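You operate a simulated robot arm through the tools that you are given. There is no shell and no other tool.

The job below is to be done with a simulated robot arm. You get a single attempt, and the scene is never put back.

Task
Dry the green tray at its printed heat and bring it back.
Fine: use the upper drawer, stop the dryer before you open it, and shut the drawer again; take care, the dryer runs hot.
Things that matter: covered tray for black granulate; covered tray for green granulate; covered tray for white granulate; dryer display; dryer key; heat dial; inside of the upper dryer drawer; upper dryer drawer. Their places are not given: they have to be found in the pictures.

The check looks at the end state, three seconds after you hand in, the way a careful person would. Anything else that was tipped, shoved, dropped, spilled or broken makes it a failure.

Robot
A 6-joint arm with a three-finger gripper, fixed in place. Base frame: the origin is on the floor under the middle of its stand, x ahead of it, y to its left, z up. Units: m, rad, N and s.
It reaches about 1.213 m from its shoulder. Its first joint turns from -2.897 to 2.897 rad. Payload 4.89 kg.
Tool frame: the origin (TCP) lies between the finger pads and is the grasp point; the fingertips stand 0.03 m ahead of it; z points along the fingers, y is the line along which they close. The gripper opens to 0.164 m; its body begins 0.125 m behind the TCP.
Orientation is that of the tool frame in the base frame, as a unit quaternion [x, y, z, w]. With the fingers straight down and closing along the base's y, the tool's x points along the base's -x, its y along +y and its z along -z.

Tools
- The arm moves only by the tool move_arm. Its argument "rows" is a list of rows, each a list of 3 entries, a list of its own where there are three numbers: the shift along the tool's x, y, z in units of 20 mm (1.0 is 20 mm), then the turn, a rotation vector about the tool's x, y, z in units of 6 degrees (1.0 is 6 degrees), then the closure, from 0 (fully open) to 1 (shut). In form: [[[tx, ty, tz], [wx, wy, wz], jaw], ...]. A call has 1 to 20 rows; each row shifts and turns the commanded pose from where the row before left it, along the tool's axes as they then stand. A call with a number of a shift or a turn outside -1 to 1 is refused whole. Each row takes 0.2 s and may step no farther than 0.05 m and 0.15 rad from the row before; otherwise, or with a gripper value out of range, the whole call is refused. Where a pose cannot be reached the arm comes as near as it can. A force on the tool above 90 N (or 10 N above the force at the start of the call, whichever is more), or a blocked arm, ends the call early, and 0.2 s more pass. The fingers move at their own pace (about 0.108 m/s each) and stop on an object; they squeeze with about 31 N. The grip force told is the motor's: it shows also when the fingers shut on nothing. Time passes only in rows, and 0.2 s behind the last, so rows that do not move let the fingers close. The reply holds the time, the measured pose of the TCP, the force on the tool along the base axes, the opening and the grip force, in the units named above and with some noise, with the torque about the TCP (base axes, N m) and any sound that the robot's microphone picked up.
- Cameras (640 x 400 px; columns grow to the right, rows downward): "scene" is fixed at [0.0499, 0.5, 1.4055]; the picture's right is [-0.80, -0.60, 0.00], its down [-0.21, 0.28, -0.94] and it looks along [0.56, -0.75, -0.35] (base axes); focal length 341 px, centre (320, 200). "wrist" rides on the gripper at [0.076, -0.002, -0.152] in the tool frame; the picture's right is [0.02, 1.00, 0.00], its down [-0.88, 0.02, -0.47] and it looks along [-0.47, 0.01, 0.88] (tool axes); focal length 247 px, centre (320, 200).
- snapshot(camera): a new picture of that camera. No time passes.
- raise_lower(by): moves the trunk up (or, below 0, down) by that many m; the arm rides with it, the base frame stays. It gives what a move gives, with no picture.
- measure_at(camera, pixels): for up to 12 pixels [column, row] of the newest picture of that camera ("zoom" is the newest enlarged one), the place [x, y, z] in the base frame of the surface seen there, good to about 0.002 m. No time passes.
- inspect(camera, box): a new picture of the part [left, top, right, bottom] of that camera's present view, enlarged. No time passes.
- hand_in(): hands the job in; it is judged then, once.

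Unless the task says otherwise, let go and move clear before handing in.

The tools are called after "Call:" as a command line: name --argument value ..., lists and objects as JSON in quotes. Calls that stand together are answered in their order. move_arm: Moves the arm, as the interface text tells. Its arguments: {"type":"object","properties":{"rows":{"type":"array","items":{"type":"array"}}},"required":["rows"]} The other tools are called the same way: raise_lower (by) moves the trunk up or down; snapshot (camera) takes a picture; measure_at (camera, pixels) gives the place of the surface under pixels of a picture; inspect (camera, box) takes an enlarged picture of a part of a camera's view; hand_in () hands the job in.

At the start:

```text
time_s: 0.0
tcp_pos: [0.4665, -0.1615, 1.3522]
tcp_rot: [0.0, 1.0, 0.001, 0.0]
contact_force: [-0.5, -0.6, -0.7]
torque: [0.0, -0.01, -0.04]
gripper_width: 0.1639
grip_force: 0.0
trunk travel left (down, up): [-0.15, 0.24]
```

scene: 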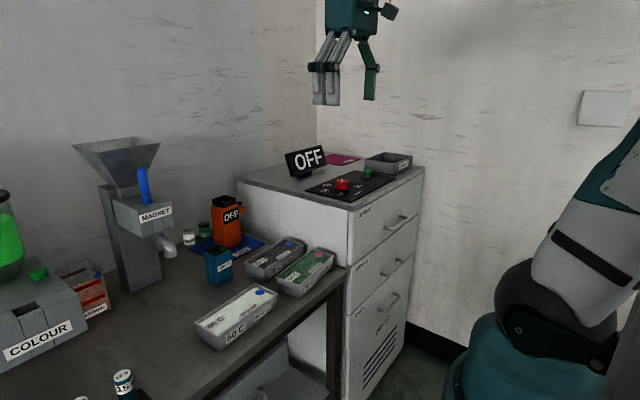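
wrist: 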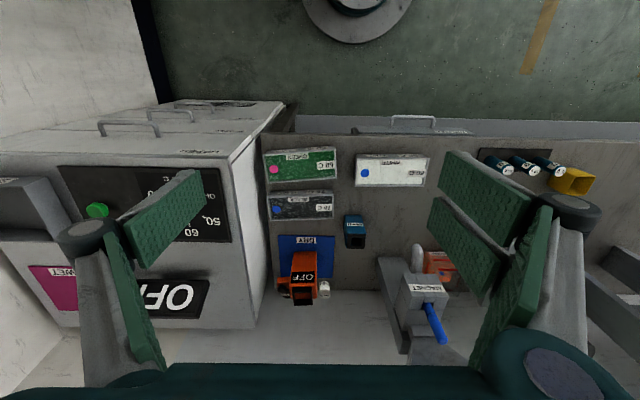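

The first pictures show the dryer (scene about [340,190]) with a display reading OFF, a red dial, a green key, and three covered trays near [300,270]. I will zoom in on these parts to read labels.

Call:
inspect --camera "scene" --box '[180, 220, 350, 350]'

Call:
inspect --camera "scene" --box '[270, 135, 430, 235]'

Call:
inspect --camera "wrist" --box '[255, 135, 445, 255]'

Call:
inspect --camera "wrist" --box '[40, 90, 290, 250]'

```text
3.08 times, centred on (265, 285) of scene
```

zoom: 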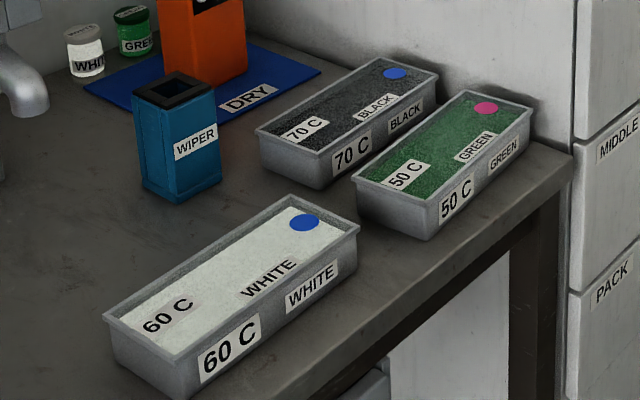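

```text
4.00 times, centred on (350, 185) of scene
```

zoom: 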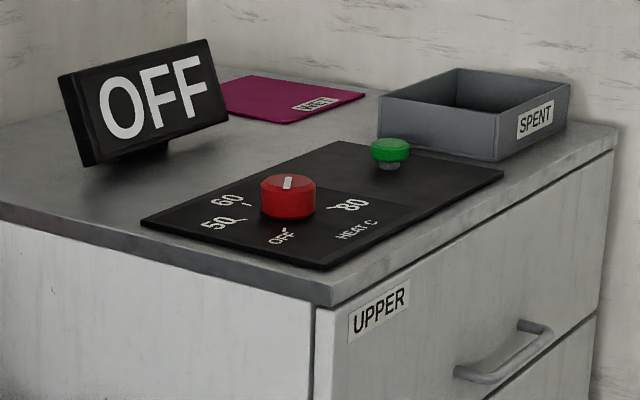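

```text
3.33 times, centred on (350, 195) of wrist
```

zoom: 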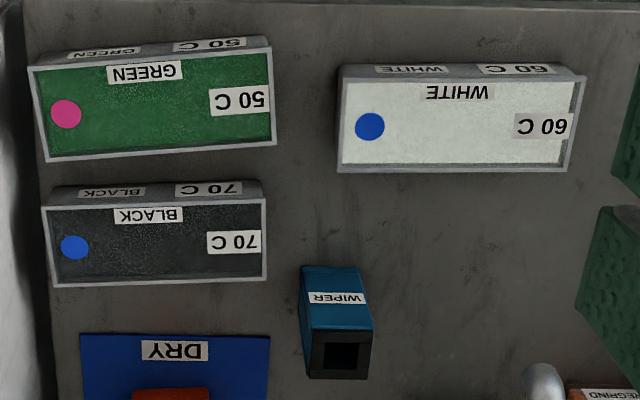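

```text
2.50 times, centred on (165, 170) of wrist
```

zoom: 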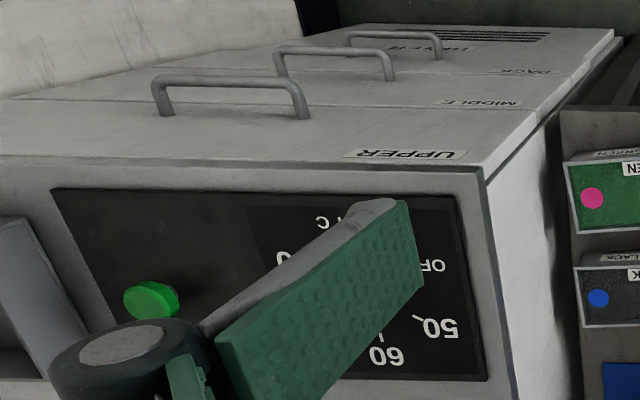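

The green tray reads 50 C and carries a pink spot where the dry ones are blue; the dial has marks OFF/50/60/../80 and there is a green key. I will measure the main points in the scene view.

Call:
snapshot --camera "scene"

Call:
inspect --camera "scene" --box '[300, 160, 420, 235]'

Call:
measure_at --camera "scene" --pixels '[[342, 181], [367, 172], [305, 160], [389, 160], [396, 222], [391, 266], [390, 300], [364, 212], [348, 206], [425, 167], [240, 182], [345, 158]]'

Call:
measure_at --camera "wrist" --pixels '[[264, 154], [336, 148], [269, 183], [337, 178], [275, 169], [300, 165], [268, 196], [334, 195], [333, 217], [356, 156], [356, 185], [428, 186]]'

```text
taken
```

scene: 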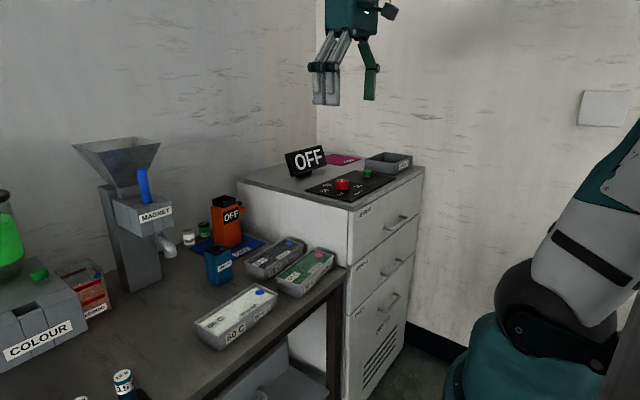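

```text
5.33 times, centred on (360, 198) of scene
```

zoom: 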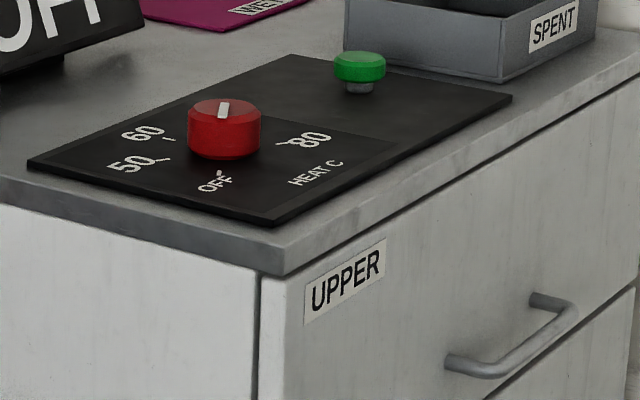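

```text
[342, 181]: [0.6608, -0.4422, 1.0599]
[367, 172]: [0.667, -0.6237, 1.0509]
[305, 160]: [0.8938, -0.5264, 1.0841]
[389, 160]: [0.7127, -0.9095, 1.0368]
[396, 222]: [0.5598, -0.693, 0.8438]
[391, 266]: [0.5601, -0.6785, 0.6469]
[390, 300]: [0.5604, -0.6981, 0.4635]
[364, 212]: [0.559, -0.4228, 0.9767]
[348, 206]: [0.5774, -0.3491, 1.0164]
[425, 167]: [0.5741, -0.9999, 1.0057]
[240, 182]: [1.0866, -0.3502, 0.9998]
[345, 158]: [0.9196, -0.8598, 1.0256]
```

```text
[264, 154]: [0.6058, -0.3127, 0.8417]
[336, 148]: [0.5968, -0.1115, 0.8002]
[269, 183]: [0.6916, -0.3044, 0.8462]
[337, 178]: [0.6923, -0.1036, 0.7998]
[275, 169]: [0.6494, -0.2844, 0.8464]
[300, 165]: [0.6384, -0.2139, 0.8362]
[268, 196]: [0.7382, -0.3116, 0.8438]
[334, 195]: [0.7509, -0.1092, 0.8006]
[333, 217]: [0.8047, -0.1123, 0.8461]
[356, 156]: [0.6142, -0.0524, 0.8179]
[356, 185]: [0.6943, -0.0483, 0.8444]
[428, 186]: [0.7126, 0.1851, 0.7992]
```

The dryer top is at z≈1.015 with its front at x≈0.577; the dial is near (0.66,-0.44) and the key near (0.667,-0.624). I will move the arm over to look straight down at the dial panel.

Call:
move_arm --rows '[[[0, -1, 0], [0, 0, 0], 0], [[0, -1, 0], [0, 0, 0], 0], [[0, -1, 0], [0, 0, 0], 0], [[0, -1, 0], [0, 0, 0], 0], [[0, -1, 0], [0, 0, 0], 0], [[0, -1, 0], [0, 0, 0], 0], [[0, -1, 0], [0, 0, 0], 0], [[0, -1, 0], [0, 0, 0], 0], [[0, -1, 0], [0, 0, 0], 0], [[0, -1, 0], [0, 0, 0], 0], [[0, -1, 0], [0, 0, 0], 0], [[0, -1, 0], [0, 0, 0], 0], [[0, -1, 0], [0, 0, 0], 0], [[0, -1, 0], [0, 0, 0], 0], [[0, -1, 0], [0, 0, 0], 0], [[0, -1, 0], [0, 0, 0], 0], [[0, -1, 0], [0, 0, 0], 0]]'

Call:
snapshot --camera "wrist"

Call:
inspect --camera "wrist" --box '[200, 100, 440, 250]'

```text
time_s: 3.6
tcp_pos: [0.4667, -0.5028, 1.3518]
tcp_rot: [-0.001, 1.0, 0.001, 0.0]
contact_force: [0.1, 0.8, 0.2]
torque: [-0.16, -0.08, -0.05]
gripper_width: 0.1638
grip_force: 0.1
trunk travel left (down, up): [-0.15, 0.24]
```

```text
taken
```

wrist: 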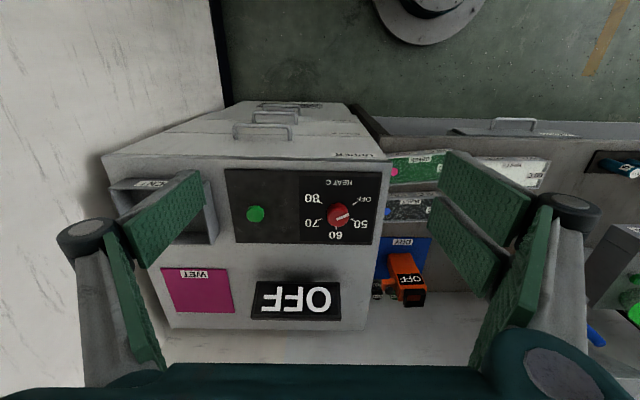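

```text
2.67 times, centred on (320, 175) of wrist
```

zoom: 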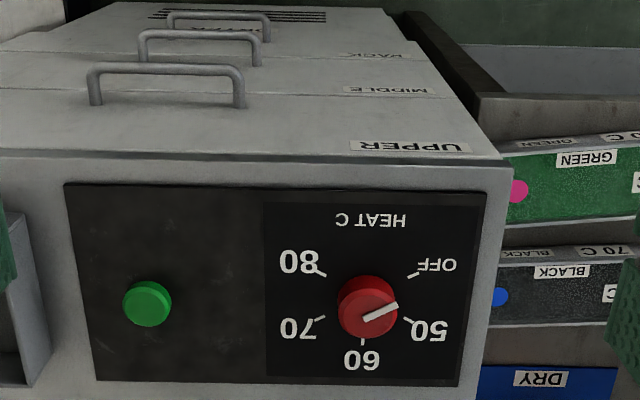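

The display reads OFF and the dial at wrist pixel (338,215) seems to point between OFF and 50. I will zoom in on the dial and measure ticks and key.

Call:
inspect --camera "wrist" --box '[300, 180, 380, 245]'

Call:
measure_at --camera "wrist" --pixels '[[338, 213], [255, 213], [356, 201], [355, 220], [336, 229], [320, 219], [321, 202], [235, 132], [296, 133], [265, 128], [228, 172], [390, 172]]'

```text
6.15 times, centred on (340, 212) of wrist
```

zoom: 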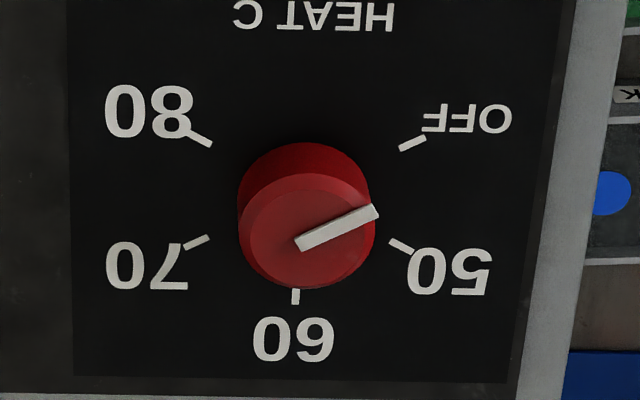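

```text
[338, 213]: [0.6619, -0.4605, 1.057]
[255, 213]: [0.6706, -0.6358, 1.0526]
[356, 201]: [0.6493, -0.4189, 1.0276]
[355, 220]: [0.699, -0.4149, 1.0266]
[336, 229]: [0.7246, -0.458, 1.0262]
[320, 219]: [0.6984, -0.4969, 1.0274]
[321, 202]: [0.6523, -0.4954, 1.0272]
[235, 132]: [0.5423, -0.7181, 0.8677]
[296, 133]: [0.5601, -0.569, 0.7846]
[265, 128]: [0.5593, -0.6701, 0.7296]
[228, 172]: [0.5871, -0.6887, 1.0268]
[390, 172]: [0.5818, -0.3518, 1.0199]
```

The dial pointer is at OFF (its bar lies along the OFF–70 line); the ticks are 60° apart round a centre (0.675,-0.4575). Next I will measure the drawer handle and front closely in the scene view.

Call:
inspect --camera "scene" --box '[340, 160, 440, 225]'

Call:
inspect --camera "scene" --box '[370, 205, 420, 240]'

```text
6.15 times, centred on (390, 192) of scene
```

zoom: 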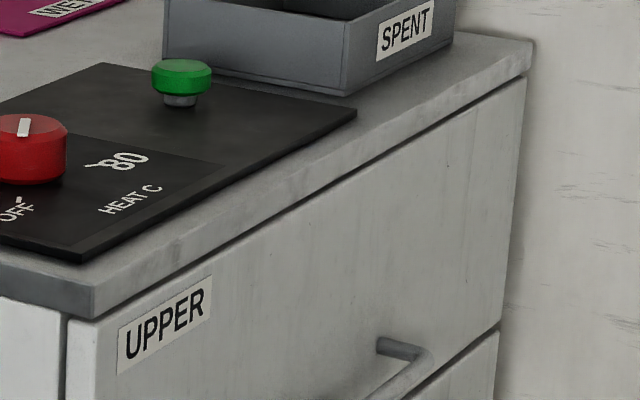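

```text
11.43 times, centred on (395, 222) of scene
```

zoom: 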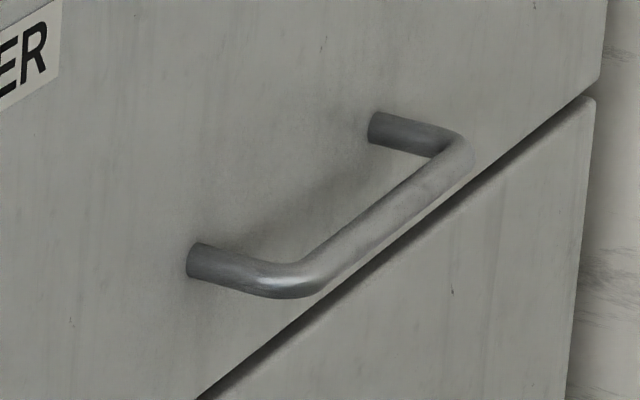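

Call:
measure_at --camera "zoom" --pixels '[[195, 258], [375, 127], [280, 285], [320, 270], [385, 215], [440, 165], [460, 150], [350, 245], [100, 150], [250, 100], [260, 350], [500, 250]]'

```text
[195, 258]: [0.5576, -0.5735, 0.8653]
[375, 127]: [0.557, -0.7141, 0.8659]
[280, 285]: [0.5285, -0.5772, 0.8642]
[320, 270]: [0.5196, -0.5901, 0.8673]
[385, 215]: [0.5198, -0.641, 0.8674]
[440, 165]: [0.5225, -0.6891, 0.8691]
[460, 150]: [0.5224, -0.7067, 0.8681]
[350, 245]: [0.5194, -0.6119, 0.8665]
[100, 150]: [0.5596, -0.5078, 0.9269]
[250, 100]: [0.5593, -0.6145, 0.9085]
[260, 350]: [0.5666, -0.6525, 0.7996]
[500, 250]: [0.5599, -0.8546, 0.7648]
```

The upper handle is a bar along y at x≈0.523, z≈0.866, y from -0.575 to -0.71, with the drawer face at x≈0.5595. I will turn the gripper 90° about its axis so it closes along base x, with the camera on the +y side.

Call:
move_arm --rows '[[[0, 0, 0], [0, 0, 1], 0], [[0, 0, 0], [0, 0, 1], 0], [[0, 0, 0], [0, 0, 1], 0], [[0, 0, 0], [0, 0, 1], 0], [[0, 0, 0], [0, 0, 1], 0], [[0, 0, 0], [0, 0, 1], 0], [[0, 0, 0], [0, 0, 1], 0], [[0, 0, 0], [0, 0, 1], 0], [[0, 0, 0], [0, 0, 1], 0], [[0, 0, 0], [0, 0, 1], 0], [[0, 0, 0], [0, 0, 1], 0], [[0, 0, 0], [0, 0, 1], 0], [[0, 0, 0], [0, 0, 1], 0], [[0, 0, 0], [0, 0, 1], 0], [[0, 0, 0], [0, 0, 1], 0]]'

Call:
snapshot --camera "scene"

Call:
snapshot --camera "wrist"

```text
time_s: 6.8
tcp_pos: [0.467, -0.5021, 1.3528]
tcp_rot: [0.706, 0.708, 0.0, 0.0]
contact_force: [0.4, -0.4, -0.1]
torque: [0.01, -0.02, -0.03]
gripper_width: 0.1637
grip_force: 0.0
trunk travel left (down, up): [-0.15, 0.24]
```

```text
taken
```

scene: 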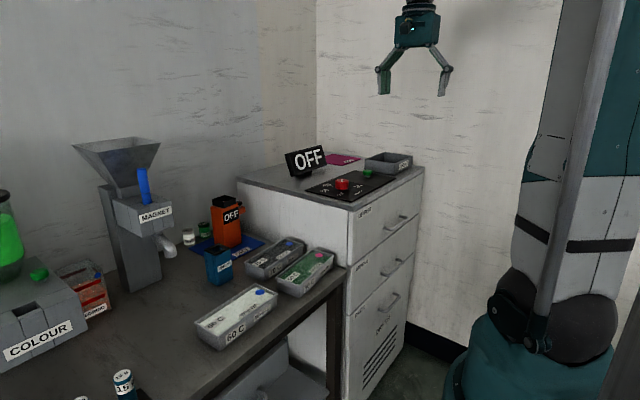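

```text
taken
```

wrist: 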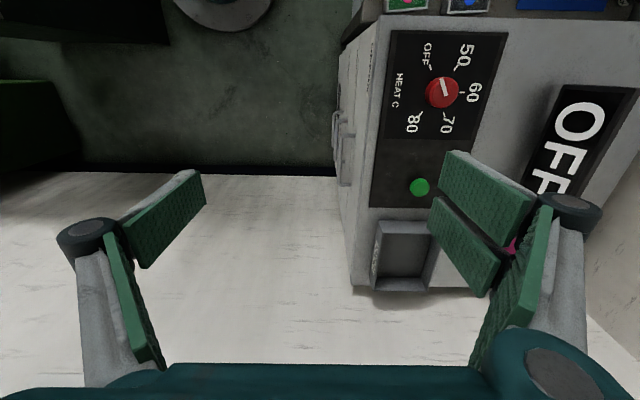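

The turn worked: tool x is now base +y and the fingers close along base x. Next I will move back to x≈0.33, y≈-0.64 and then pitch the fingers towards the drawer face.

Call:
move_arm --rows '[[[-1, -1, 0], [0, 0, 0], 0], [[-1, -1, 0], [0, 0, 0], 0], [[-1, -1, 0], [0, 0, 0], 0], [[-1, -1, 0], [0, 0, 0], 0], [[-1, -1, 0], [0, 0, 0], 0], [[-1, -1, 0], [0, 0, 0], 0], [[-1, -1, 0], [0, 0, 0], 0], [[0, 0, 1], [0, 0, 0], 0], [[0, 0, 1], [0, 0, 0], 0], [[0, 0, 1], [0, 0, 0], 0], [[0, 0, 1], [0, 0, 0], 0], [[0, 0, 1], [0, 0, 0], 0], [[0, 0, 1], [0, 0, 0], 0], [[0, 0, 1], [0, 0, 0], 0]]'

Call:
move_arm --rows '[[[0, 0, 0], [-1, 0, 0], 0.3], [[0, 0, 0], [-1, 0, 0], 0.5], [[0, 0, 0], [-1, 0, 0], 0.5], [[0, 0, 0], [-1, 0, 0], 0.5], [[0, 0, 0], [-1, 0, 0], 0.5], [[0, 0, 0], [-1, 0, 0], 0.5], [[0, 0, 0], [-1, 0, 0], 0.5], [[0, 0, 0], [-1, 0, 0], 0.5]]'

Call:
snapshot --camera "scene"

Call:
snapshot --camera "wrist"

```text
time_s: 9.8
tcp_pos: [0.3258, -0.6427, 1.2131]
tcp_rot: [0.707, 0.708, 0.0, 0.001]
contact_force: [-0.2, 1.0, 0.1]
torque: [-0.07, -0.03, 0.03]
gripper_width: 0.1642
grip_force: 0.1
trunk travel left (down, up): [-0.15, 0.24]
```

```text
time_s: 11.6
tcp_pos: [0.3281, -0.6435, 1.2123]
tcp_rot: [0.645, 0.646, 0.288, 0.288]
contact_force: [0.4, 0.8, 0.3]
torque: [-0.03, 0.05, -0.07]
gripper_width: 0.0821
grip_force: 0.1
trunk travel left (down, up): [-0.15, 0.24]
```

```text
taken
```

scene: 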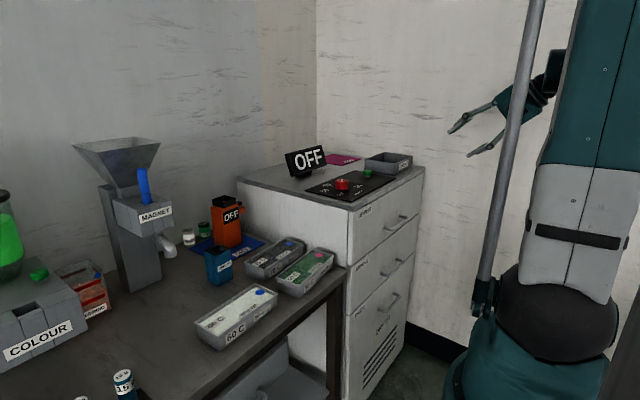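

```text
taken
```

wrist: 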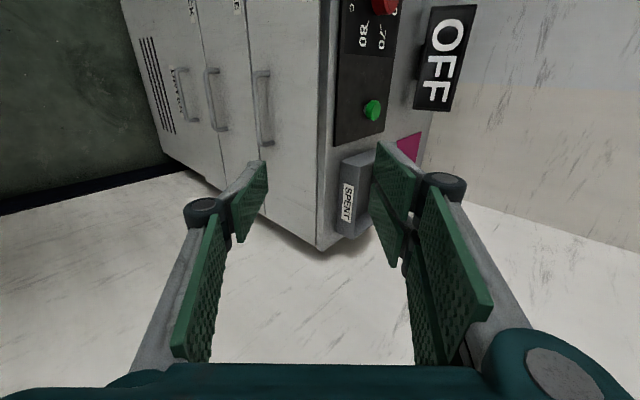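

The gripper is pitched 48° and the arm copes well; the handles are visible in the wrist view around (262,105). I will pitch the remaining 42° and check.

Call:
move_arm --rows '[[[0, 0, 0], [-1, 0, 0], 0.5], [[0, 0, 0], [-1, 0, 0], 0.5], [[0, 0, 0], [-1, 0, 0], 0.5], [[0, 0, 0], [-1, 0, 0], 0.5], [[0, 0, 0], [-1, 0, 0], 0.5], [[0, 0, 0], [-1, 0, 0], 0.5], [[0, 0, 0], [-1, 0, 0], 0.5], [[0, -1, 0], [0, 0, 0], 0.5], [[0, -1, 0], [0, 0, 0], 0.5], [[0, -1, 0], [0, 0, 0], 0.5], [[0, -1, 0], [0, 0, 0], 0.5], [[0, -1, 0], [0, 0, 0], 0.5], [[0, -1, 0], [0, 0, 0], 0.5], [[0, -1, 0], [0, 0, 0], 0.5], [[0, -1, 0], [0, 0, 0], 0.5], [[0, -1, 0], [0, 0, 0], 0.5], [[0, -1, 0], [0, 0, 0], 0.5]]'

Call:
snapshot --camera "scene"

Call:
snapshot --camera "wrist"

```text
time_s: 15.2
tcp_pos: [0.3266, -0.6419, 1.0112]
tcp_rot: [0.5, 0.501, 0.5, 0.499]
contact_force: [0.0, 1.2, -0.4]
torque: [0.01, 0.02, -0.12]
gripper_width: 0.0818
grip_force: 0.0
trunk travel left (down, up): [-0.15, 0.24]
```

```text
taken
```

scene: 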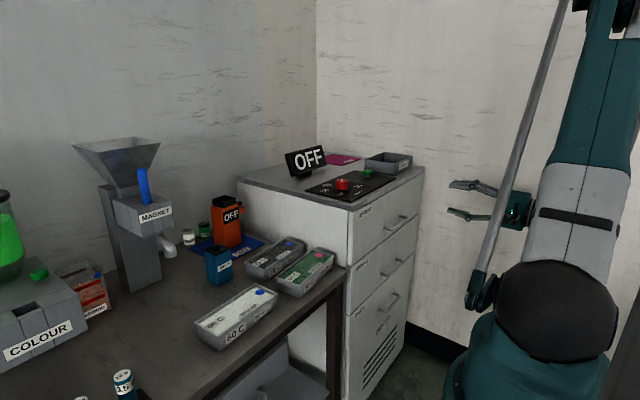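

```text
taken
```

wrist: 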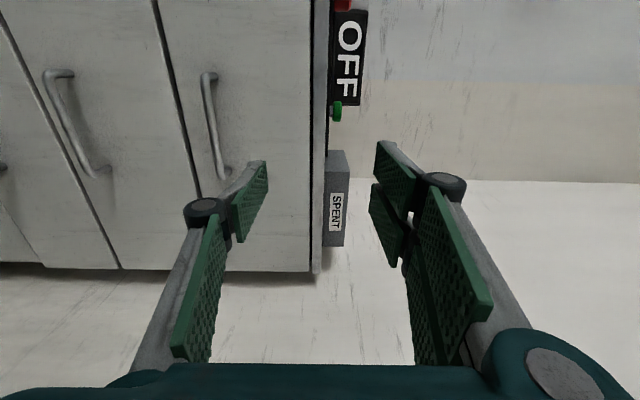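

The gripper is level at z=1.011 and points at the drawer face. I will lower it to the handle height z≈0.866 and look before advancing.

Call:
move_arm --rows '[[[0, -1, 0], [0, 0, 0], 0.55], [[0, -1, 0], [0, 0, 0], 0.55], [[0, -1, 0], [0, 0, 0], 0.55], [[0, -1, 0], [0, 0, 0], 0.55], [[0, -1, 0], [0, 0, 0], 0.55], [[0, -1, 0], [0, 0, 0], 0.55], [[0, -1, 0], [0, 0, 0], 0.55], [[0, -0.3, 0], [0, 0, 0], 0.55], [[0, 0, 1], [0, 0, 0], 0.55], [[0, 0, 1], [0, 0, 0], 0.55], [[0, 0, 1], [0, 0, 0], 0.55], [[0, 0, 1], [0, 0, 0], 0.55]]'

Call:
snapshot --camera "wrist"

Call:
inspect --camera "scene" --box '[360, 180, 520, 280]'

```text
time_s: 17.8
tcp_pos: [0.4065, -0.7053, 0.9192]
tcp_rot: [0.5, 0.5, 0.5, 0.5]
contact_force: [-1.3, -0.4, 0.1]
torque: [0.02, 0.04, 0.05]
gripper_width: 0.0739
grip_force: 0.1
out of reach, approached as far as the arm can: row 2, 3, 4, 5, 6, 7, 8
trunk travel left (down, up): [-0.15, 0.24]
```

```text
taken
```

wrist: 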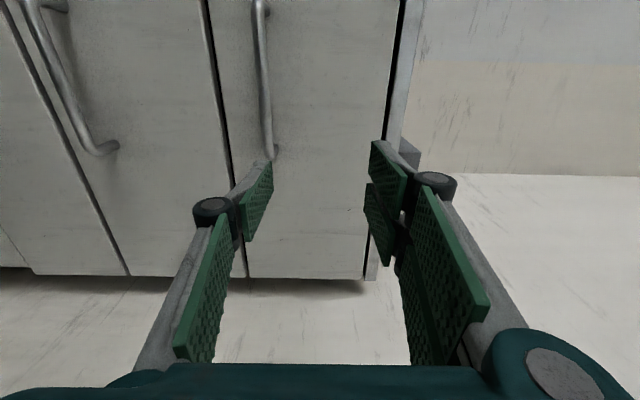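

```text
4.00 times, centred on (440, 230) of scene
```

zoom: 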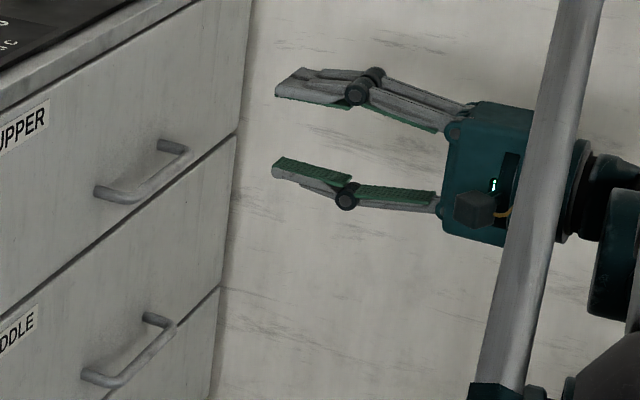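

The last move hit the arm's reach limit near the base (rows 2–8), leaving the TCP at (0.4065,-0.7053,0.9192). I will lower the trunk by 0.15 m so the handle height becomes easier to reach.

Call:
raise_lower --by -0.15

Call:
snapshot --camera "scene"

```text
time_s: 19.6
tcp_pos: [0.4069, -0.7056, 0.7679]
tcp_rot: [0.499, 0.5, 0.501, 0.5]
contact_force: [-0.2, 0.1, -0.7]
torque: [-0.02, 0.01, 0.0]
gripper_width: 0.0737
grip_force: 0.1
trunk travel left (down, up): [0.0, 0.39]
```

```text
taken
```

scene: 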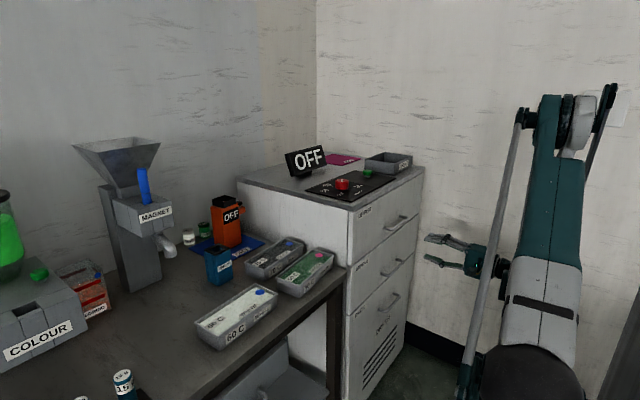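

The TCP is now at z=0.768 with the arm relaxed. I will raise to just in front of the handle at (0.40,-0.642,0.88) and pitch the fingers 30° down.

Call:
move_arm --rows '[[[0.8, 1, 0], [0, 0, 0], 0.6], [[0.8, 1, 0], [0, 0, 0], 0.65], [[0.8, 1, 0], [0, 0, 0], 0.7], [[0.78, 1, 0], [0, 0, 0], 0.7], [[0, 1, 0], [0, 0, 0], 0.7], [[0, 0.6, 0], [1, 0, 0], 0.7], [[0, 0, 0], [1, 0, 0], 0.7], [[0, 0, 0], [1, 0, 0], 0.7], [[0, 0, 0], [1, 0, 0], 0.7], [[0, 0, 0], [1, 0, 0], 0.7]]'

Call:
snapshot --camera "wrist"

Call:
inspect --camera "scene" --box '[340, 160, 500, 260]'

```text
time_s: 21.8
tcp_pos: [0.4061, -0.642, 0.8794]
tcp_rot: [0.613, 0.613, 0.352, 0.353]
contact_force: [0.3, -0.3, 0.3]
torque: [0.1, -0.03, 0.13]
gripper_width: 0.0491
grip_force: 0.1
trunk travel left (down, up): [0.0, 0.39]
```

```text
taken
```

wrist: 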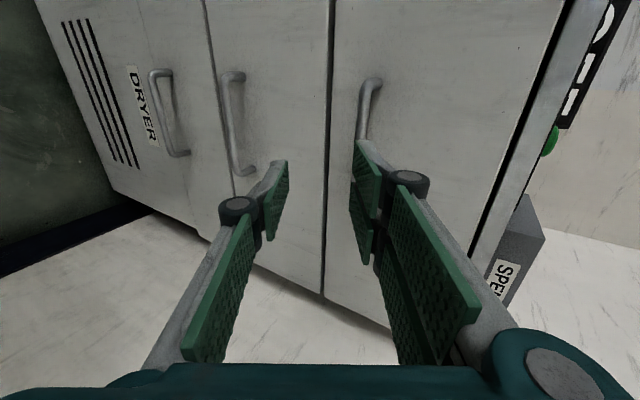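

```text
4.00 times, centred on (420, 210) of scene
```

zoom: 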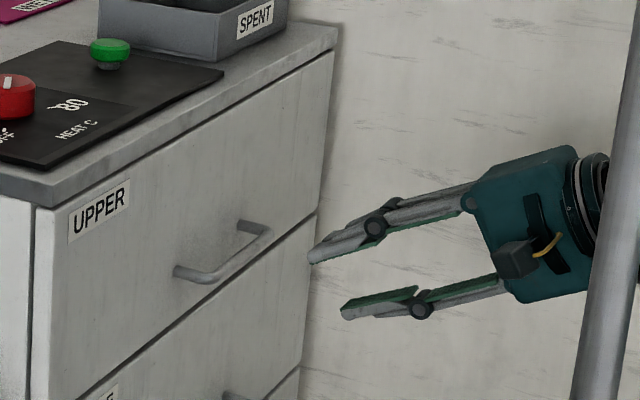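

The fingers are pitched 30° down and ready about 0.1 m before the bar. I will line up above it with a narrow opening and advance most of the way along the fingers.

Call:
move_arm --rows '[[[0, 0.8, 0.25], [0, 0, 0], 0.8], [[0, 0.8, 0.25], [0, 0, 0], 0.8], [[0, 0.72, 0.27], [0, 0, 0], 0.8], [[0, 0, 1], [0, 0, 0], 0.8], [[0, 0, 1], [0, 0, 0], 0.8], [[0, 0, 0.5], [0, 0, 0], 0.8]]'

Call:
snapshot --camera "wrist"

Call:
inspect --camera "scene" --box '[360, 190, 440, 240]'

```text
time_s: 23.1
tcp_pos: [0.4869, -0.6412, 0.8891]
tcp_rot: [0.612, 0.613, 0.354, 0.354]
contact_force: [0.0, 0.1, 0.8]
torque: [-0.01, 0.02, -0.03]
gripper_width: 0.0328
grip_force: 0.1
trunk travel left (down, up): [0.0, 0.39]
```

```text
taken
```

wrist: 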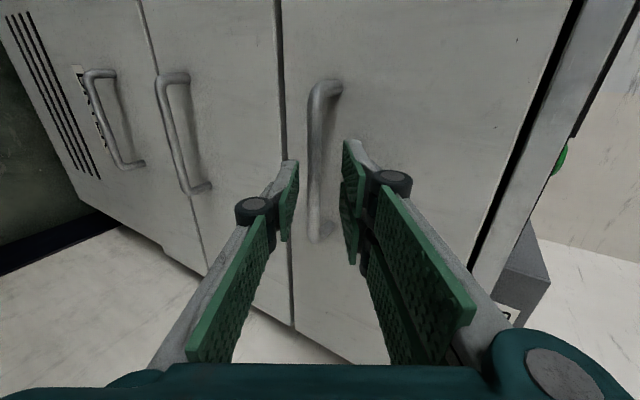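

```text
8.00 times, centred on (400, 215) of scene
```

zoom: 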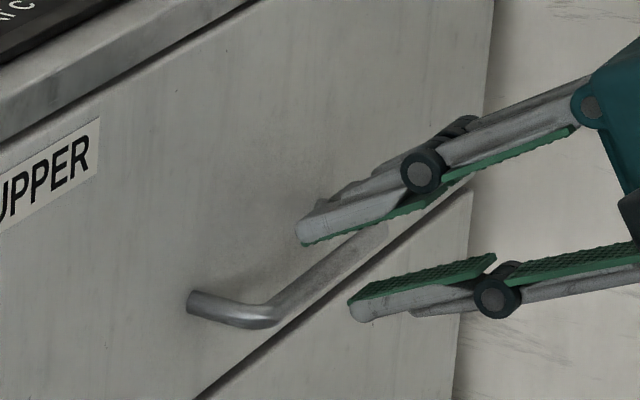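

The bar is now framed between the fingertips in both views. I will advance the last 28 mm and close on it.

Call:
move_arm --rows '[[[0, 0, 0.7], [0, 0, 0], 0.8], [[0, 0, 0.6], [0, 0, 0], 0.8], [[0, 0, 0], [0, 0, 0], 1], [[0, 0, 0], [0, 0, 0], 1], [[0, 0, 0], [0, 0, 0], 1]]'

Call:
inspect --camera "scene" --box '[360, 190, 440, 240]'

Call:
snapshot --camera "wrist"

```text
time_s: 24.4
tcp_pos: [0.5086, -0.6422, 0.8718]
tcp_rot: [0.613, 0.614, 0.352, 0.351]
contact_force: [-37.8, 17.1, -76.0]
torque: [-0.27, 1.58, 0.11]
gripper_width: 0.0114
grip_force: 44.7
trunk travel left (down, up): [0.0, 0.39]
```

```text
8.00 times, centred on (400, 215) of scene
```

zoom: 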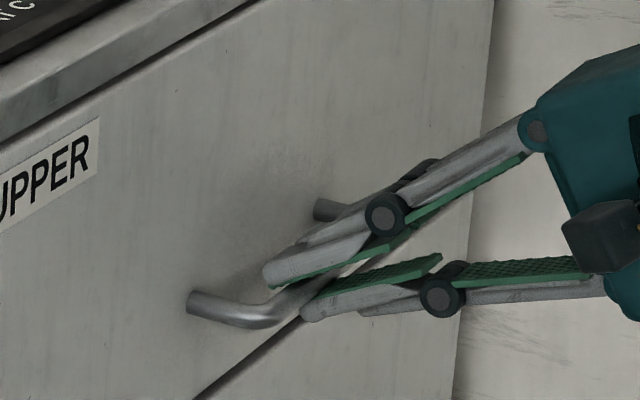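

```text
taken
```

wrist: 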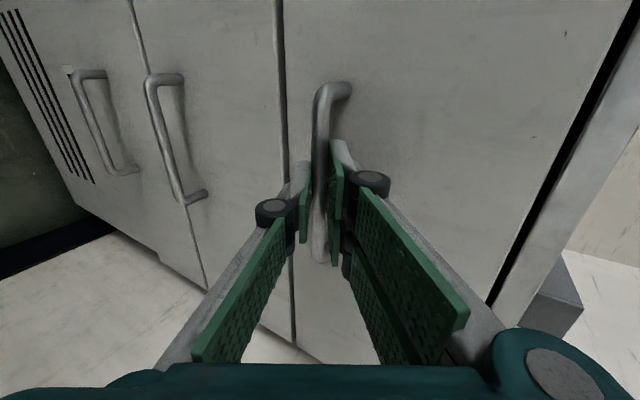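

The fingers hold the bar (opening 11 mm), but the tool is pushed about 85 N along -tool y, so the grip is a few mm off centre. I will shift down slightly to relieve it.

Call:
move_arm --rows '[[[0, -0.1, 0], [0, 0, 0], 1], [[0, -0.1, 0], [0, 0, 0], 1]]'

```text
time_s: 24.9
tcp_pos: [0.5093, -0.6412, 0.8708]
tcp_rot: [0.613, 0.613, 0.353, 0.352]
contact_force: [-18.1, 17.8, -52.3]
torque: [-0.06, 1.03, 0.93]
gripper_width: 0.0115
grip_force: 44.8
trunk travel left (down, up): [0.0, 0.39]
```

A 4 mm shift relieved about 30 N, so I will continue about 7 mm more the same way and 2 mm along +y.

Call:
move_arm --rows '[[[0.05, -0.1, 0], [0, 0, 0], 1], [[0.05, -0.1, 0], [0, 0, 0], 1], [[0, -0.1, 0], [0, 0, 0], 1]]'

```text
time_s: 25.8
tcp_pos: [0.503, -0.6403, 0.8708]
tcp_rot: [0.612, 0.611, 0.354, 0.356]
contact_force: [2.4, -26.8, 58.2]
torque: [-2.45, -1.04, 0.01]
gripper_width: 0.0117
grip_force: 44.8
trunk travel left (down, up): [0.0, 0.39]
```

The force now reverses (+58 N in z, -27 N in y), so I overshot by about 3 mm; I will step back half of it.

Call:
move_arm --rows '[[[-0.03, 0.08, 0], [0, 0, 0], 1], [[-0.03, 0.07, 0], [0, 0, 0], 1]]'

```text
time_s: 26.4
tcp_pos: [0.5052, -0.6399, 0.87]
tcp_rot: [0.612, 0.612, 0.354, 0.354]
contact_force: [1.1, -19.6, 44.4]
torque: [-0.99, -0.73, -0.5]
gripper_width: 0.0114
grip_force: 44.8
trunk travel left (down, up): [0.0, 0.39]
```

The load is down to about 48 N; I will ease another 3 mm and then begin pulling along -x gently.

Call:
move_arm --rows '[[[-0.04, 0.08, 0], [0, 0, 0], 1], [[-0.04, 0.07, 0], [0, 0, 0], 1]]'

```text
time_s: 26.9
tcp_pos: [0.508, -0.639, 0.8708]
tcp_rot: [0.612, 0.614, 0.354, 0.352]
contact_force: [1.1, 8.3, -7.8]
torque: [-0.83, 0.12, -0.48]
gripper_width: 0.0111
grip_force: 45.2
trunk travel left (down, up): [0.0, 0.39]
```

The forces are now small (about 11 N), so the bar is held cleanly. I will pull along base -x in 10 mm steps.

Call:
move_arm --rows '[[[0, -0.25, -0.433], [0, 0, 0], 1], [[0, -0.25, -0.433], [0, 0, 0], 1], [[0, -0.25, -0.433], [0, 0, 0], 1], [[0, -0.25, -0.433], [0, 0, 0], 1], [[0, -0.25, -0.433], [0, 0, 0], 1], [[0, -0.25, -0.433], [0, 0, 0], 1]]'

Call:
snapshot --camera "scene"

```text
time_s: 28.4
tcp_pos: [0.4472, -0.6426, 0.8694]
tcp_rot: [0.612, 0.613, 0.354, 0.352]
contact_force: [0.8, 32.7, -32.3]
torque: [-0.22, 0.52, 0.67]
gripper_width: 0.0113
grip_force: 45.1
trunk travel left (down, up): [0.0, 0.39]
```

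```text
taken
```

scene: 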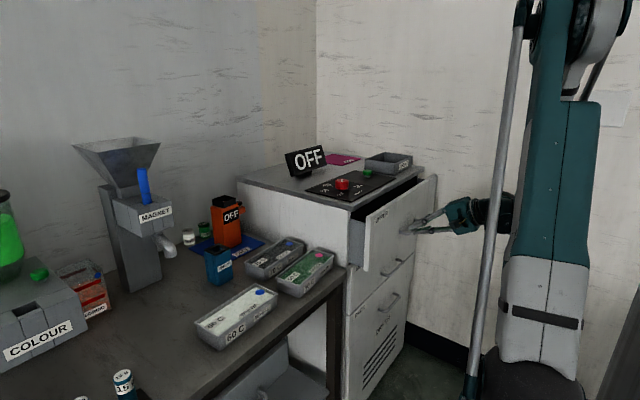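

The upper drawer has come out about 6 cm; the side force is 33 N in y and -32 N in z. I will keep pulling with a small correction for both.

Call:
move_arm --rows '[[[0.05, -0.3, -0.41], [0, 0, 0], 1], [[0.03, -0.27, -0.425], [0, 0, 0], 1], [[0, -0.25, -0.433], [0, 0, 0], 1], [[0, -0.25, -0.433], [0, 0, 0], 1], [[0, -0.25, -0.433], [0, 0, 0], 1], [[0, -0.25, -0.433], [0, 0, 0], 1]]'

```text
time_s: 29.8
tcp_pos: [0.3867, -0.6421, 0.8697]
tcp_rot: [0.614, 0.61, 0.354, 0.354]
contact_force: [0.8, -8.3, -2.4]
torque: [-0.58, 0.03, 0.44]
gripper_width: 0.0112
grip_force: 44.8
trunk travel left (down, up): [0.0, 0.39]
```

The load is nearly zero and the bar has moved to about x=0.39. I will continue pulling another 9 cm.

Call:
move_arm --rows '[[[0, -0.25, -0.433], [0, 0, 0], 1], [[0, -0.25, -0.433], [0, 0, 0], 1], [[0, -0.25, -0.433], [0, 0, 0], 1], [[0, -0.25, -0.433], [0, 0, 0], 1], [[0, -0.25, -0.433], [0, 0, 0], 1], [[0, -0.25, -0.433], [0, 0, 0], 1], [[0, -0.25, -0.433], [0, 0, 0], 1], [[0, -0.25, -0.433], [0, 0, 0], 1]]'

Call:
snapshot --camera "scene"

Call:
snapshot --camera "wrist"

```text
time_s: 31.6
tcp_pos: [0.3054, -0.6416, 0.8701]
tcp_rot: [0.612, 0.613, 0.354, 0.354]
contact_force: [0.7, -32.3, 4.3]
torque: [-1.08, -0.11, -0.28]
gripper_width: 0.0112
grip_force: 45.1
trunk travel left (down, up): [0.0, 0.39]
```

```text
taken
```

scene: 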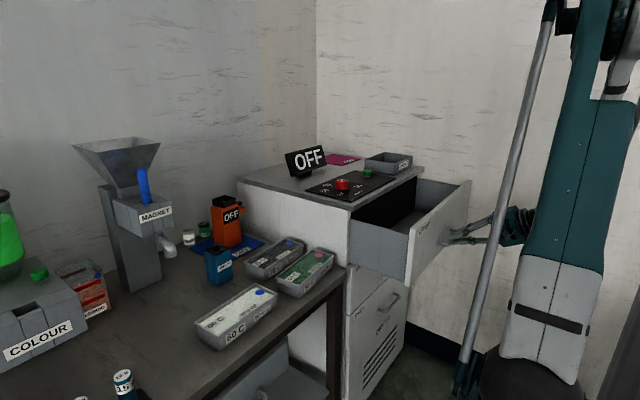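

```text
taken
```

wrist: 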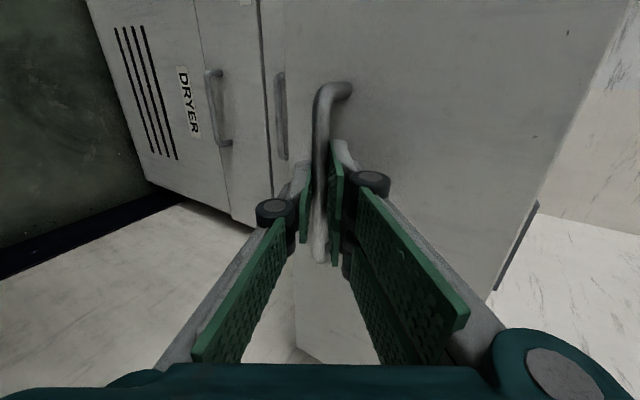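

The drawer is open about 20 cm. I will measure the drawer interior in the scene view before deciding on pulling farther.

Call:
inspect --camera "scene" --box '[340, 165, 480, 285]'

Call:
measure_at --camera "scene" --pixels '[[390, 210], [405, 215], [420, 210], [380, 205], [430, 195], [352, 222], [406, 234], [410, 228], [462, 185], [440, 200], [420, 185], [400, 222]]'

```text
3.33 times, centred on (410, 225) of scene
```

zoom: 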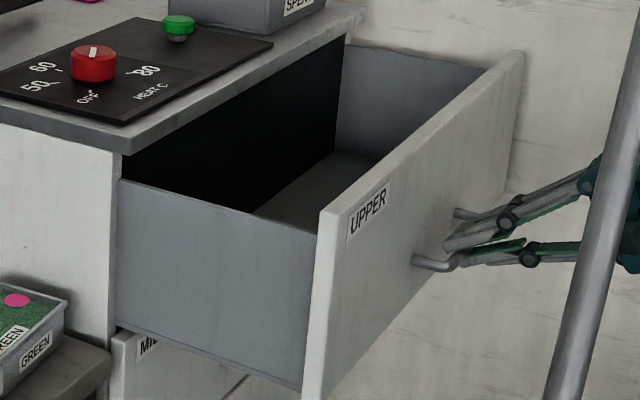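

```text
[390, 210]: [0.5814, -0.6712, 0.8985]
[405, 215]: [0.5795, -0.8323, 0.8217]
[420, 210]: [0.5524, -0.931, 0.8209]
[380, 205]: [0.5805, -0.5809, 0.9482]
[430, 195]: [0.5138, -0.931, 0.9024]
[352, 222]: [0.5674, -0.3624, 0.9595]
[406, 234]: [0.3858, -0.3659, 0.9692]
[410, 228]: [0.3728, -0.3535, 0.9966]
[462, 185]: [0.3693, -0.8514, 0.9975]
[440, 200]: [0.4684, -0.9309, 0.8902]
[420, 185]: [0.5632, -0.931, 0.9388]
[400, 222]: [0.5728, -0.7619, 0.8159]
```

The drawer interior spans x 0.375–0.58, y -0.36 to -0.93, with its floor at z≈0.818 and walls to 0.97–1.0. I will pull 4 cm more for comfortable room, correcting the y load.

Call:
move_arm --rows '[[[-0.05, -0.25, -0.433], [0, 0, 0], 1], [[-0.03, -0.25, -0.433], [0, 0, 0], 1], [[0, -0.25, -0.433], [0, 0, 0], 1], [[0, -0.25, -0.433], [0, 0, 0], 1]]'

Call:
snapshot --camera "scene"

Call:
measure_at --camera "scene" --pixels '[[390, 210], [405, 215], [380, 205], [445, 200], [420, 222], [415, 235], [468, 190]]'

```text
time_s: 32.5
tcp_pos: [0.2655, -0.6424, 0.8702]
tcp_rot: [0.612, 0.612, 0.355, 0.353]
contact_force: [0.0, -12.4, -8.2]
torque: [-0.41, 0.16, 0.67]
gripper_width: 0.0112
grip_force: 44.7
trunk travel left (down, up): [0.0, 0.39]
```

```text
taken
```

scene: 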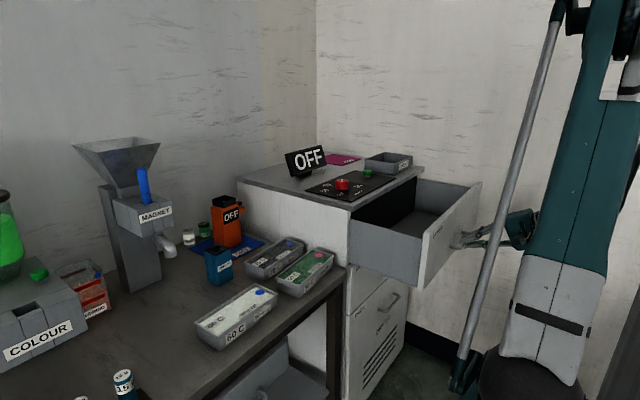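

```text
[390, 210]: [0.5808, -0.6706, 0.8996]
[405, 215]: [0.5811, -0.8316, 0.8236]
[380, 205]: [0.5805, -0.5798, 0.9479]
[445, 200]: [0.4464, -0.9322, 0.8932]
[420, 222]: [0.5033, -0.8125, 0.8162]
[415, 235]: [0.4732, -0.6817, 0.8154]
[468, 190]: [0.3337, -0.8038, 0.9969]
```

The drawer is open about 24 cm, giving x 0.335–0.58 inside, which is plenty. I will release the handle and back off along the fingers.

Call:
move_arm --rows '[[[0, 0, 0], [0, 0, 0], 0.82], [[0, 0, 0], [0, 0, 0], 0.8], [[0, 0, -0.5], [0, 0, 0], 0.8], [[0, 0, -1], [0, 0, 0], 0.8], [[0, 0, -1], [0, 0, 0], 0.8], [[0, 0, -1], [0, 0, 0], 0.8]]'

Call:
snapshot --camera "scene"

```text
time_s: 34.0
tcp_pos: [0.2043, -0.642, 0.9055]
tcp_rot: [0.611, 0.613, 0.354, 0.354]
contact_force: [0.5, -0.6, -0.3]
torque: [-0.02, 0.03, 0.05]
gripper_width: 0.0327
grip_force: 0.0
trunk travel left (down, up): [0.0, 0.39]
```

```text
taken
```

scene: 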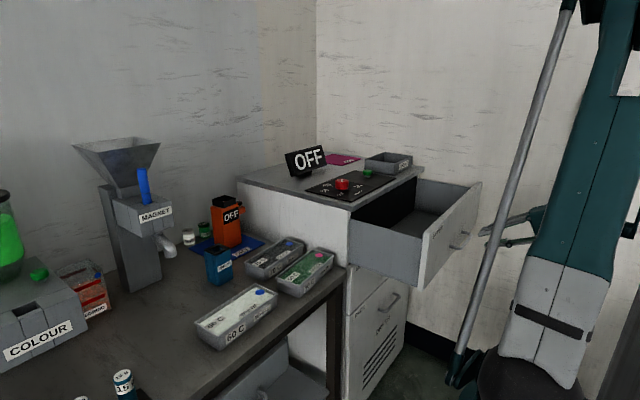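

The fingers are free of the handle. I will rise to z≈1.16 and then pitch the gripper back to straight down.

Call:
move_arm --rows '[[[0, 0.866, -0.5], [0, 0, 0], 0.8], [[0, 0.866, -0.5], [0, 0, 0], 0.8], [[0, 0.866, -0.5], [0, 0, 0], 0.8], [[0, 0.866, -0.5], [0, 0, 0], 0.8], [[0, 0.866, -0.5], [0, 0, 0], 0.8], [[0, 0.866, -0.5], [0, 0, 0], 0.8], [[0, 0.866, -0.5], [0, 0, 0], 0.8], [[0, 0.866, -0.5], [0, 0, 0], 0.8], [[0, 0.866, -0.5], [0, 0, 0], 0.8], [[0, 0.866, -0.5], [0, 0, 0], 0.8], [[0, 0.866, -0.5], [0, 0, 0], 0.8], [[0, 0.866, -0.5], [0, 0, 0], 0.8], [[0, 0.866, -0.5], [0, 0, 0], 0.8]]'

Call:
move_arm --rows '[[[0, 0, 0], [1, 0, 0], 0.5], [[0, 0, 0], [1, 0, 0], 0.3], [[0, 0, 0], [1, 0, 0], 0.3], [[0, 0, 0], [1, 0, 0], 0.3], [[0, 0, 0], [1, 0, 0], 0.3], [[0, 0, 0], [1, 0, 0], 0.3], [[0, 0, 0], [1, 0, 0], 0.3], [[0, 0, 0], [1, 0, 0], 0.3], [[0, 0, 0], [1, 0, 0], 0.3], [[0, 0, 0], [1, 0, 0], 0.3]]'

Call:
snapshot --camera "scene"

```text
time_s: 36.8
tcp_pos: [0.2056, -0.6425, 1.1679]
tcp_rot: [0.613, 0.612, 0.353, 0.354]
contact_force: [0.1, -0.3, -0.3]
torque: [0.03, 0.02, 0.1]
gripper_width: 0.0329
grip_force: 0.1
trunk travel left (down, up): [0.0, 0.39]
```

```text
time_s: 39.0
tcp_pos: [0.2049, -0.6417, 1.1656]
tcp_rot: [0.707, 0.707, -0.001, -0.001]
contact_force: [-1.3, -0.7, 0.0]
torque: [-0.01, -0.18, 0.01]
gripper_width: 0.1147
grip_force: 0.1
trunk travel left (down, up): [0.0, 0.39]
```

```text
taken
```

scene: 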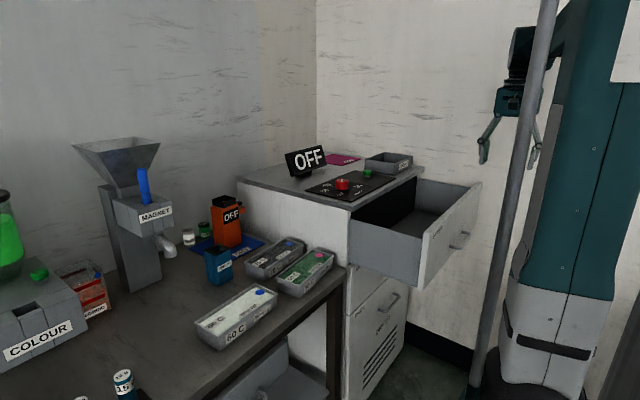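

The gripper is straight down again at z=1.166. Before moving to the tray, I will measure the green tray and its black neighbour exactly.

Call:
inspect --camera "scene" --box '[240, 225, 350, 305]'

```text
5.00 times, centred on (295, 265) of scene
```

zoom: 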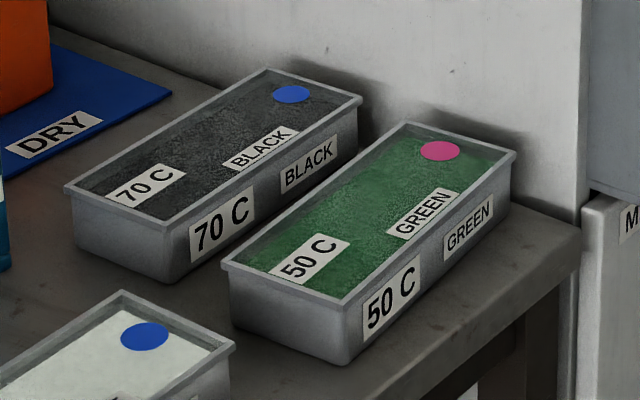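

Call:
measure_at --camera "zoom" --pixels '[[226, 264], [346, 300], [512, 152], [404, 125], [346, 362], [232, 320], [166, 218], [68, 187], [360, 98], [264, 72], [440, 150], [575, 240]]'

Call:
measure_at --camera "zoom" --pixels '[[310, 215], [430, 222], [168, 280], [420, 340], [470, 300], [330, 225], [255, 245], [280, 282], [310, 292], [460, 140], [480, 175], [200, 290]]'

```text
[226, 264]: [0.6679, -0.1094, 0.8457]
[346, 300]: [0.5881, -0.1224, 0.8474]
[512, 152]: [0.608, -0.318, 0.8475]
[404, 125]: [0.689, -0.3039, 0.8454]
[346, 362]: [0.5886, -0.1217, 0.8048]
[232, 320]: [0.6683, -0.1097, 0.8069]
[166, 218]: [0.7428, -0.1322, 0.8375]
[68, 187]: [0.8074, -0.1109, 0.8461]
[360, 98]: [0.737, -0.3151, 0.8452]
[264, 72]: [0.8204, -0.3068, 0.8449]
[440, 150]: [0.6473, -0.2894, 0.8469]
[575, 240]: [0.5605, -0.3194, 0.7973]
```

```text
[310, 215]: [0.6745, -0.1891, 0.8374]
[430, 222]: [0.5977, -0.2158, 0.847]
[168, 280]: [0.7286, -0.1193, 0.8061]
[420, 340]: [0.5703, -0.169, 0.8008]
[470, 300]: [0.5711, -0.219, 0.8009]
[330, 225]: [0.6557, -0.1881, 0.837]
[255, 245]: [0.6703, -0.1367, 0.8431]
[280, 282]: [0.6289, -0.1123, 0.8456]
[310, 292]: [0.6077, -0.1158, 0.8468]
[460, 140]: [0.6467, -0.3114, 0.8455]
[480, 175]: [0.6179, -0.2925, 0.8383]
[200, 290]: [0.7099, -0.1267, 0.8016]
```

The green tray's rim corners give a centre of (0.638,-0.213), size 0.197×0.081, yaw about +6°, and the gap to the black tray is about 5 cm. I will move over to it at safe height.

Call:
move_arm --rows '[[[1, 1, 0], [0, 0, 0], 0.33], [[1, 1, 0], [0, 0, 0], 0.33], [[1, 1, 0], [0, 0, 0], 0.33], [[1, 1, 0], [0, 0, 0], 0.33], [[1, 1, 0], [0, 0, 0], 0.33], [[1, 1, 0], [0, 0, 0], 0.33], [[1, 1, 0], [0, 0, 0], 0.33], [[1, 1, 0], [0, 0, 0], 0.33], [[1, 1, 0], [0, 0, 0], 0.33], [[1, 1, 0], [0, 0, 0], 0.33], [[1, 1, 0], [0, 0, 0], 0.33], [[1, 1, 0], [0, 0, 0], 0.33], [[1, 1, 0], [0, 0, 0], 0.33], [[1, 1, 0], [0, 0, 0], 0.33], [[1, 1, 0], [0, 0, 0], 0.33], [[1, 1, 0], [0, 0, 0], 0.33], [[1, 1, 0], [0, 0, 0], 0.33], [[1, 1, 0], [0, 0, 0], 0.33], [[1, 1, 0], [0, 0, 0], 0.33], [[1, 1, 0], [0, 0, 0], 0.33]]'

Call:
move_arm --rows '[[[0.7, 0.8, 0], [0, 0, 0], 0.33], [[0.7, 0.87, 0], [0, 0, 0], 0.33], [[0, 0, 0], [0, 0, -1], 0.33], [[0, 0, 0], [0, 0, 0], 0.33]]'

Call:
snapshot --camera "wrist"

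Call:
snapshot --camera "scene"

```text
time_s: 43.1
tcp_pos: [0.6052, -0.2417, 1.1671]
tcp_rot: [0.708, 0.707, 0.0, 0.0]
contact_force: [-0.9, -0.2, 0.2]
torque: [0.06, -0.19, -0.02]
gripper_width: 0.1099
grip_force: 0.1
trunk travel left (down, up): [0.0, 0.39]
```

```text
time_s: 44.1
tcp_pos: [0.6381, -0.2147, 1.167]
tcp_rot: [0.669, 0.744, 0.001, 0.0]
contact_force: [0.9, -0.3, -1.1]
torque: [0.0, -0.02, 0.02]
gripper_width: 0.1099
grip_force: 0.0
trunk travel left (down, up): [0.0, 0.39]
```

```text
taken
```

wrist: 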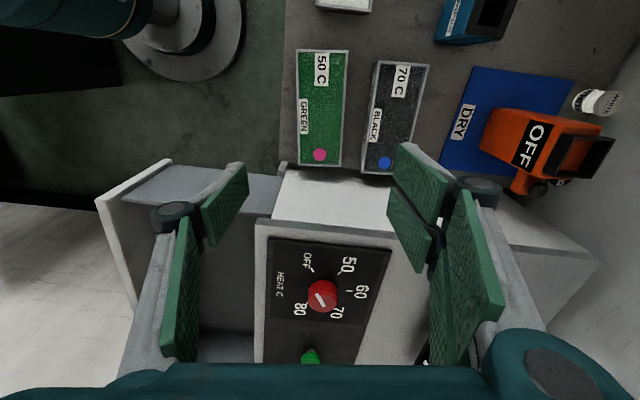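

```text
taken
```

scene: 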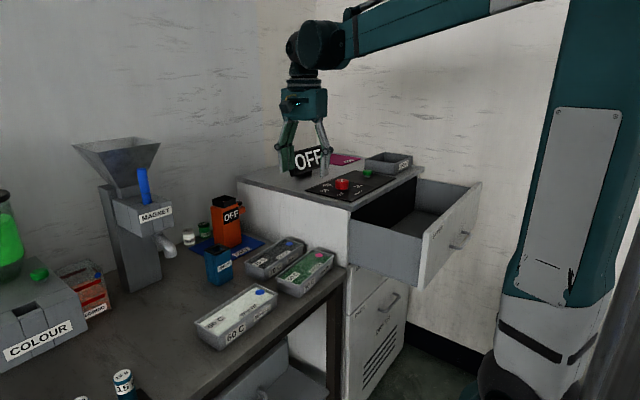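

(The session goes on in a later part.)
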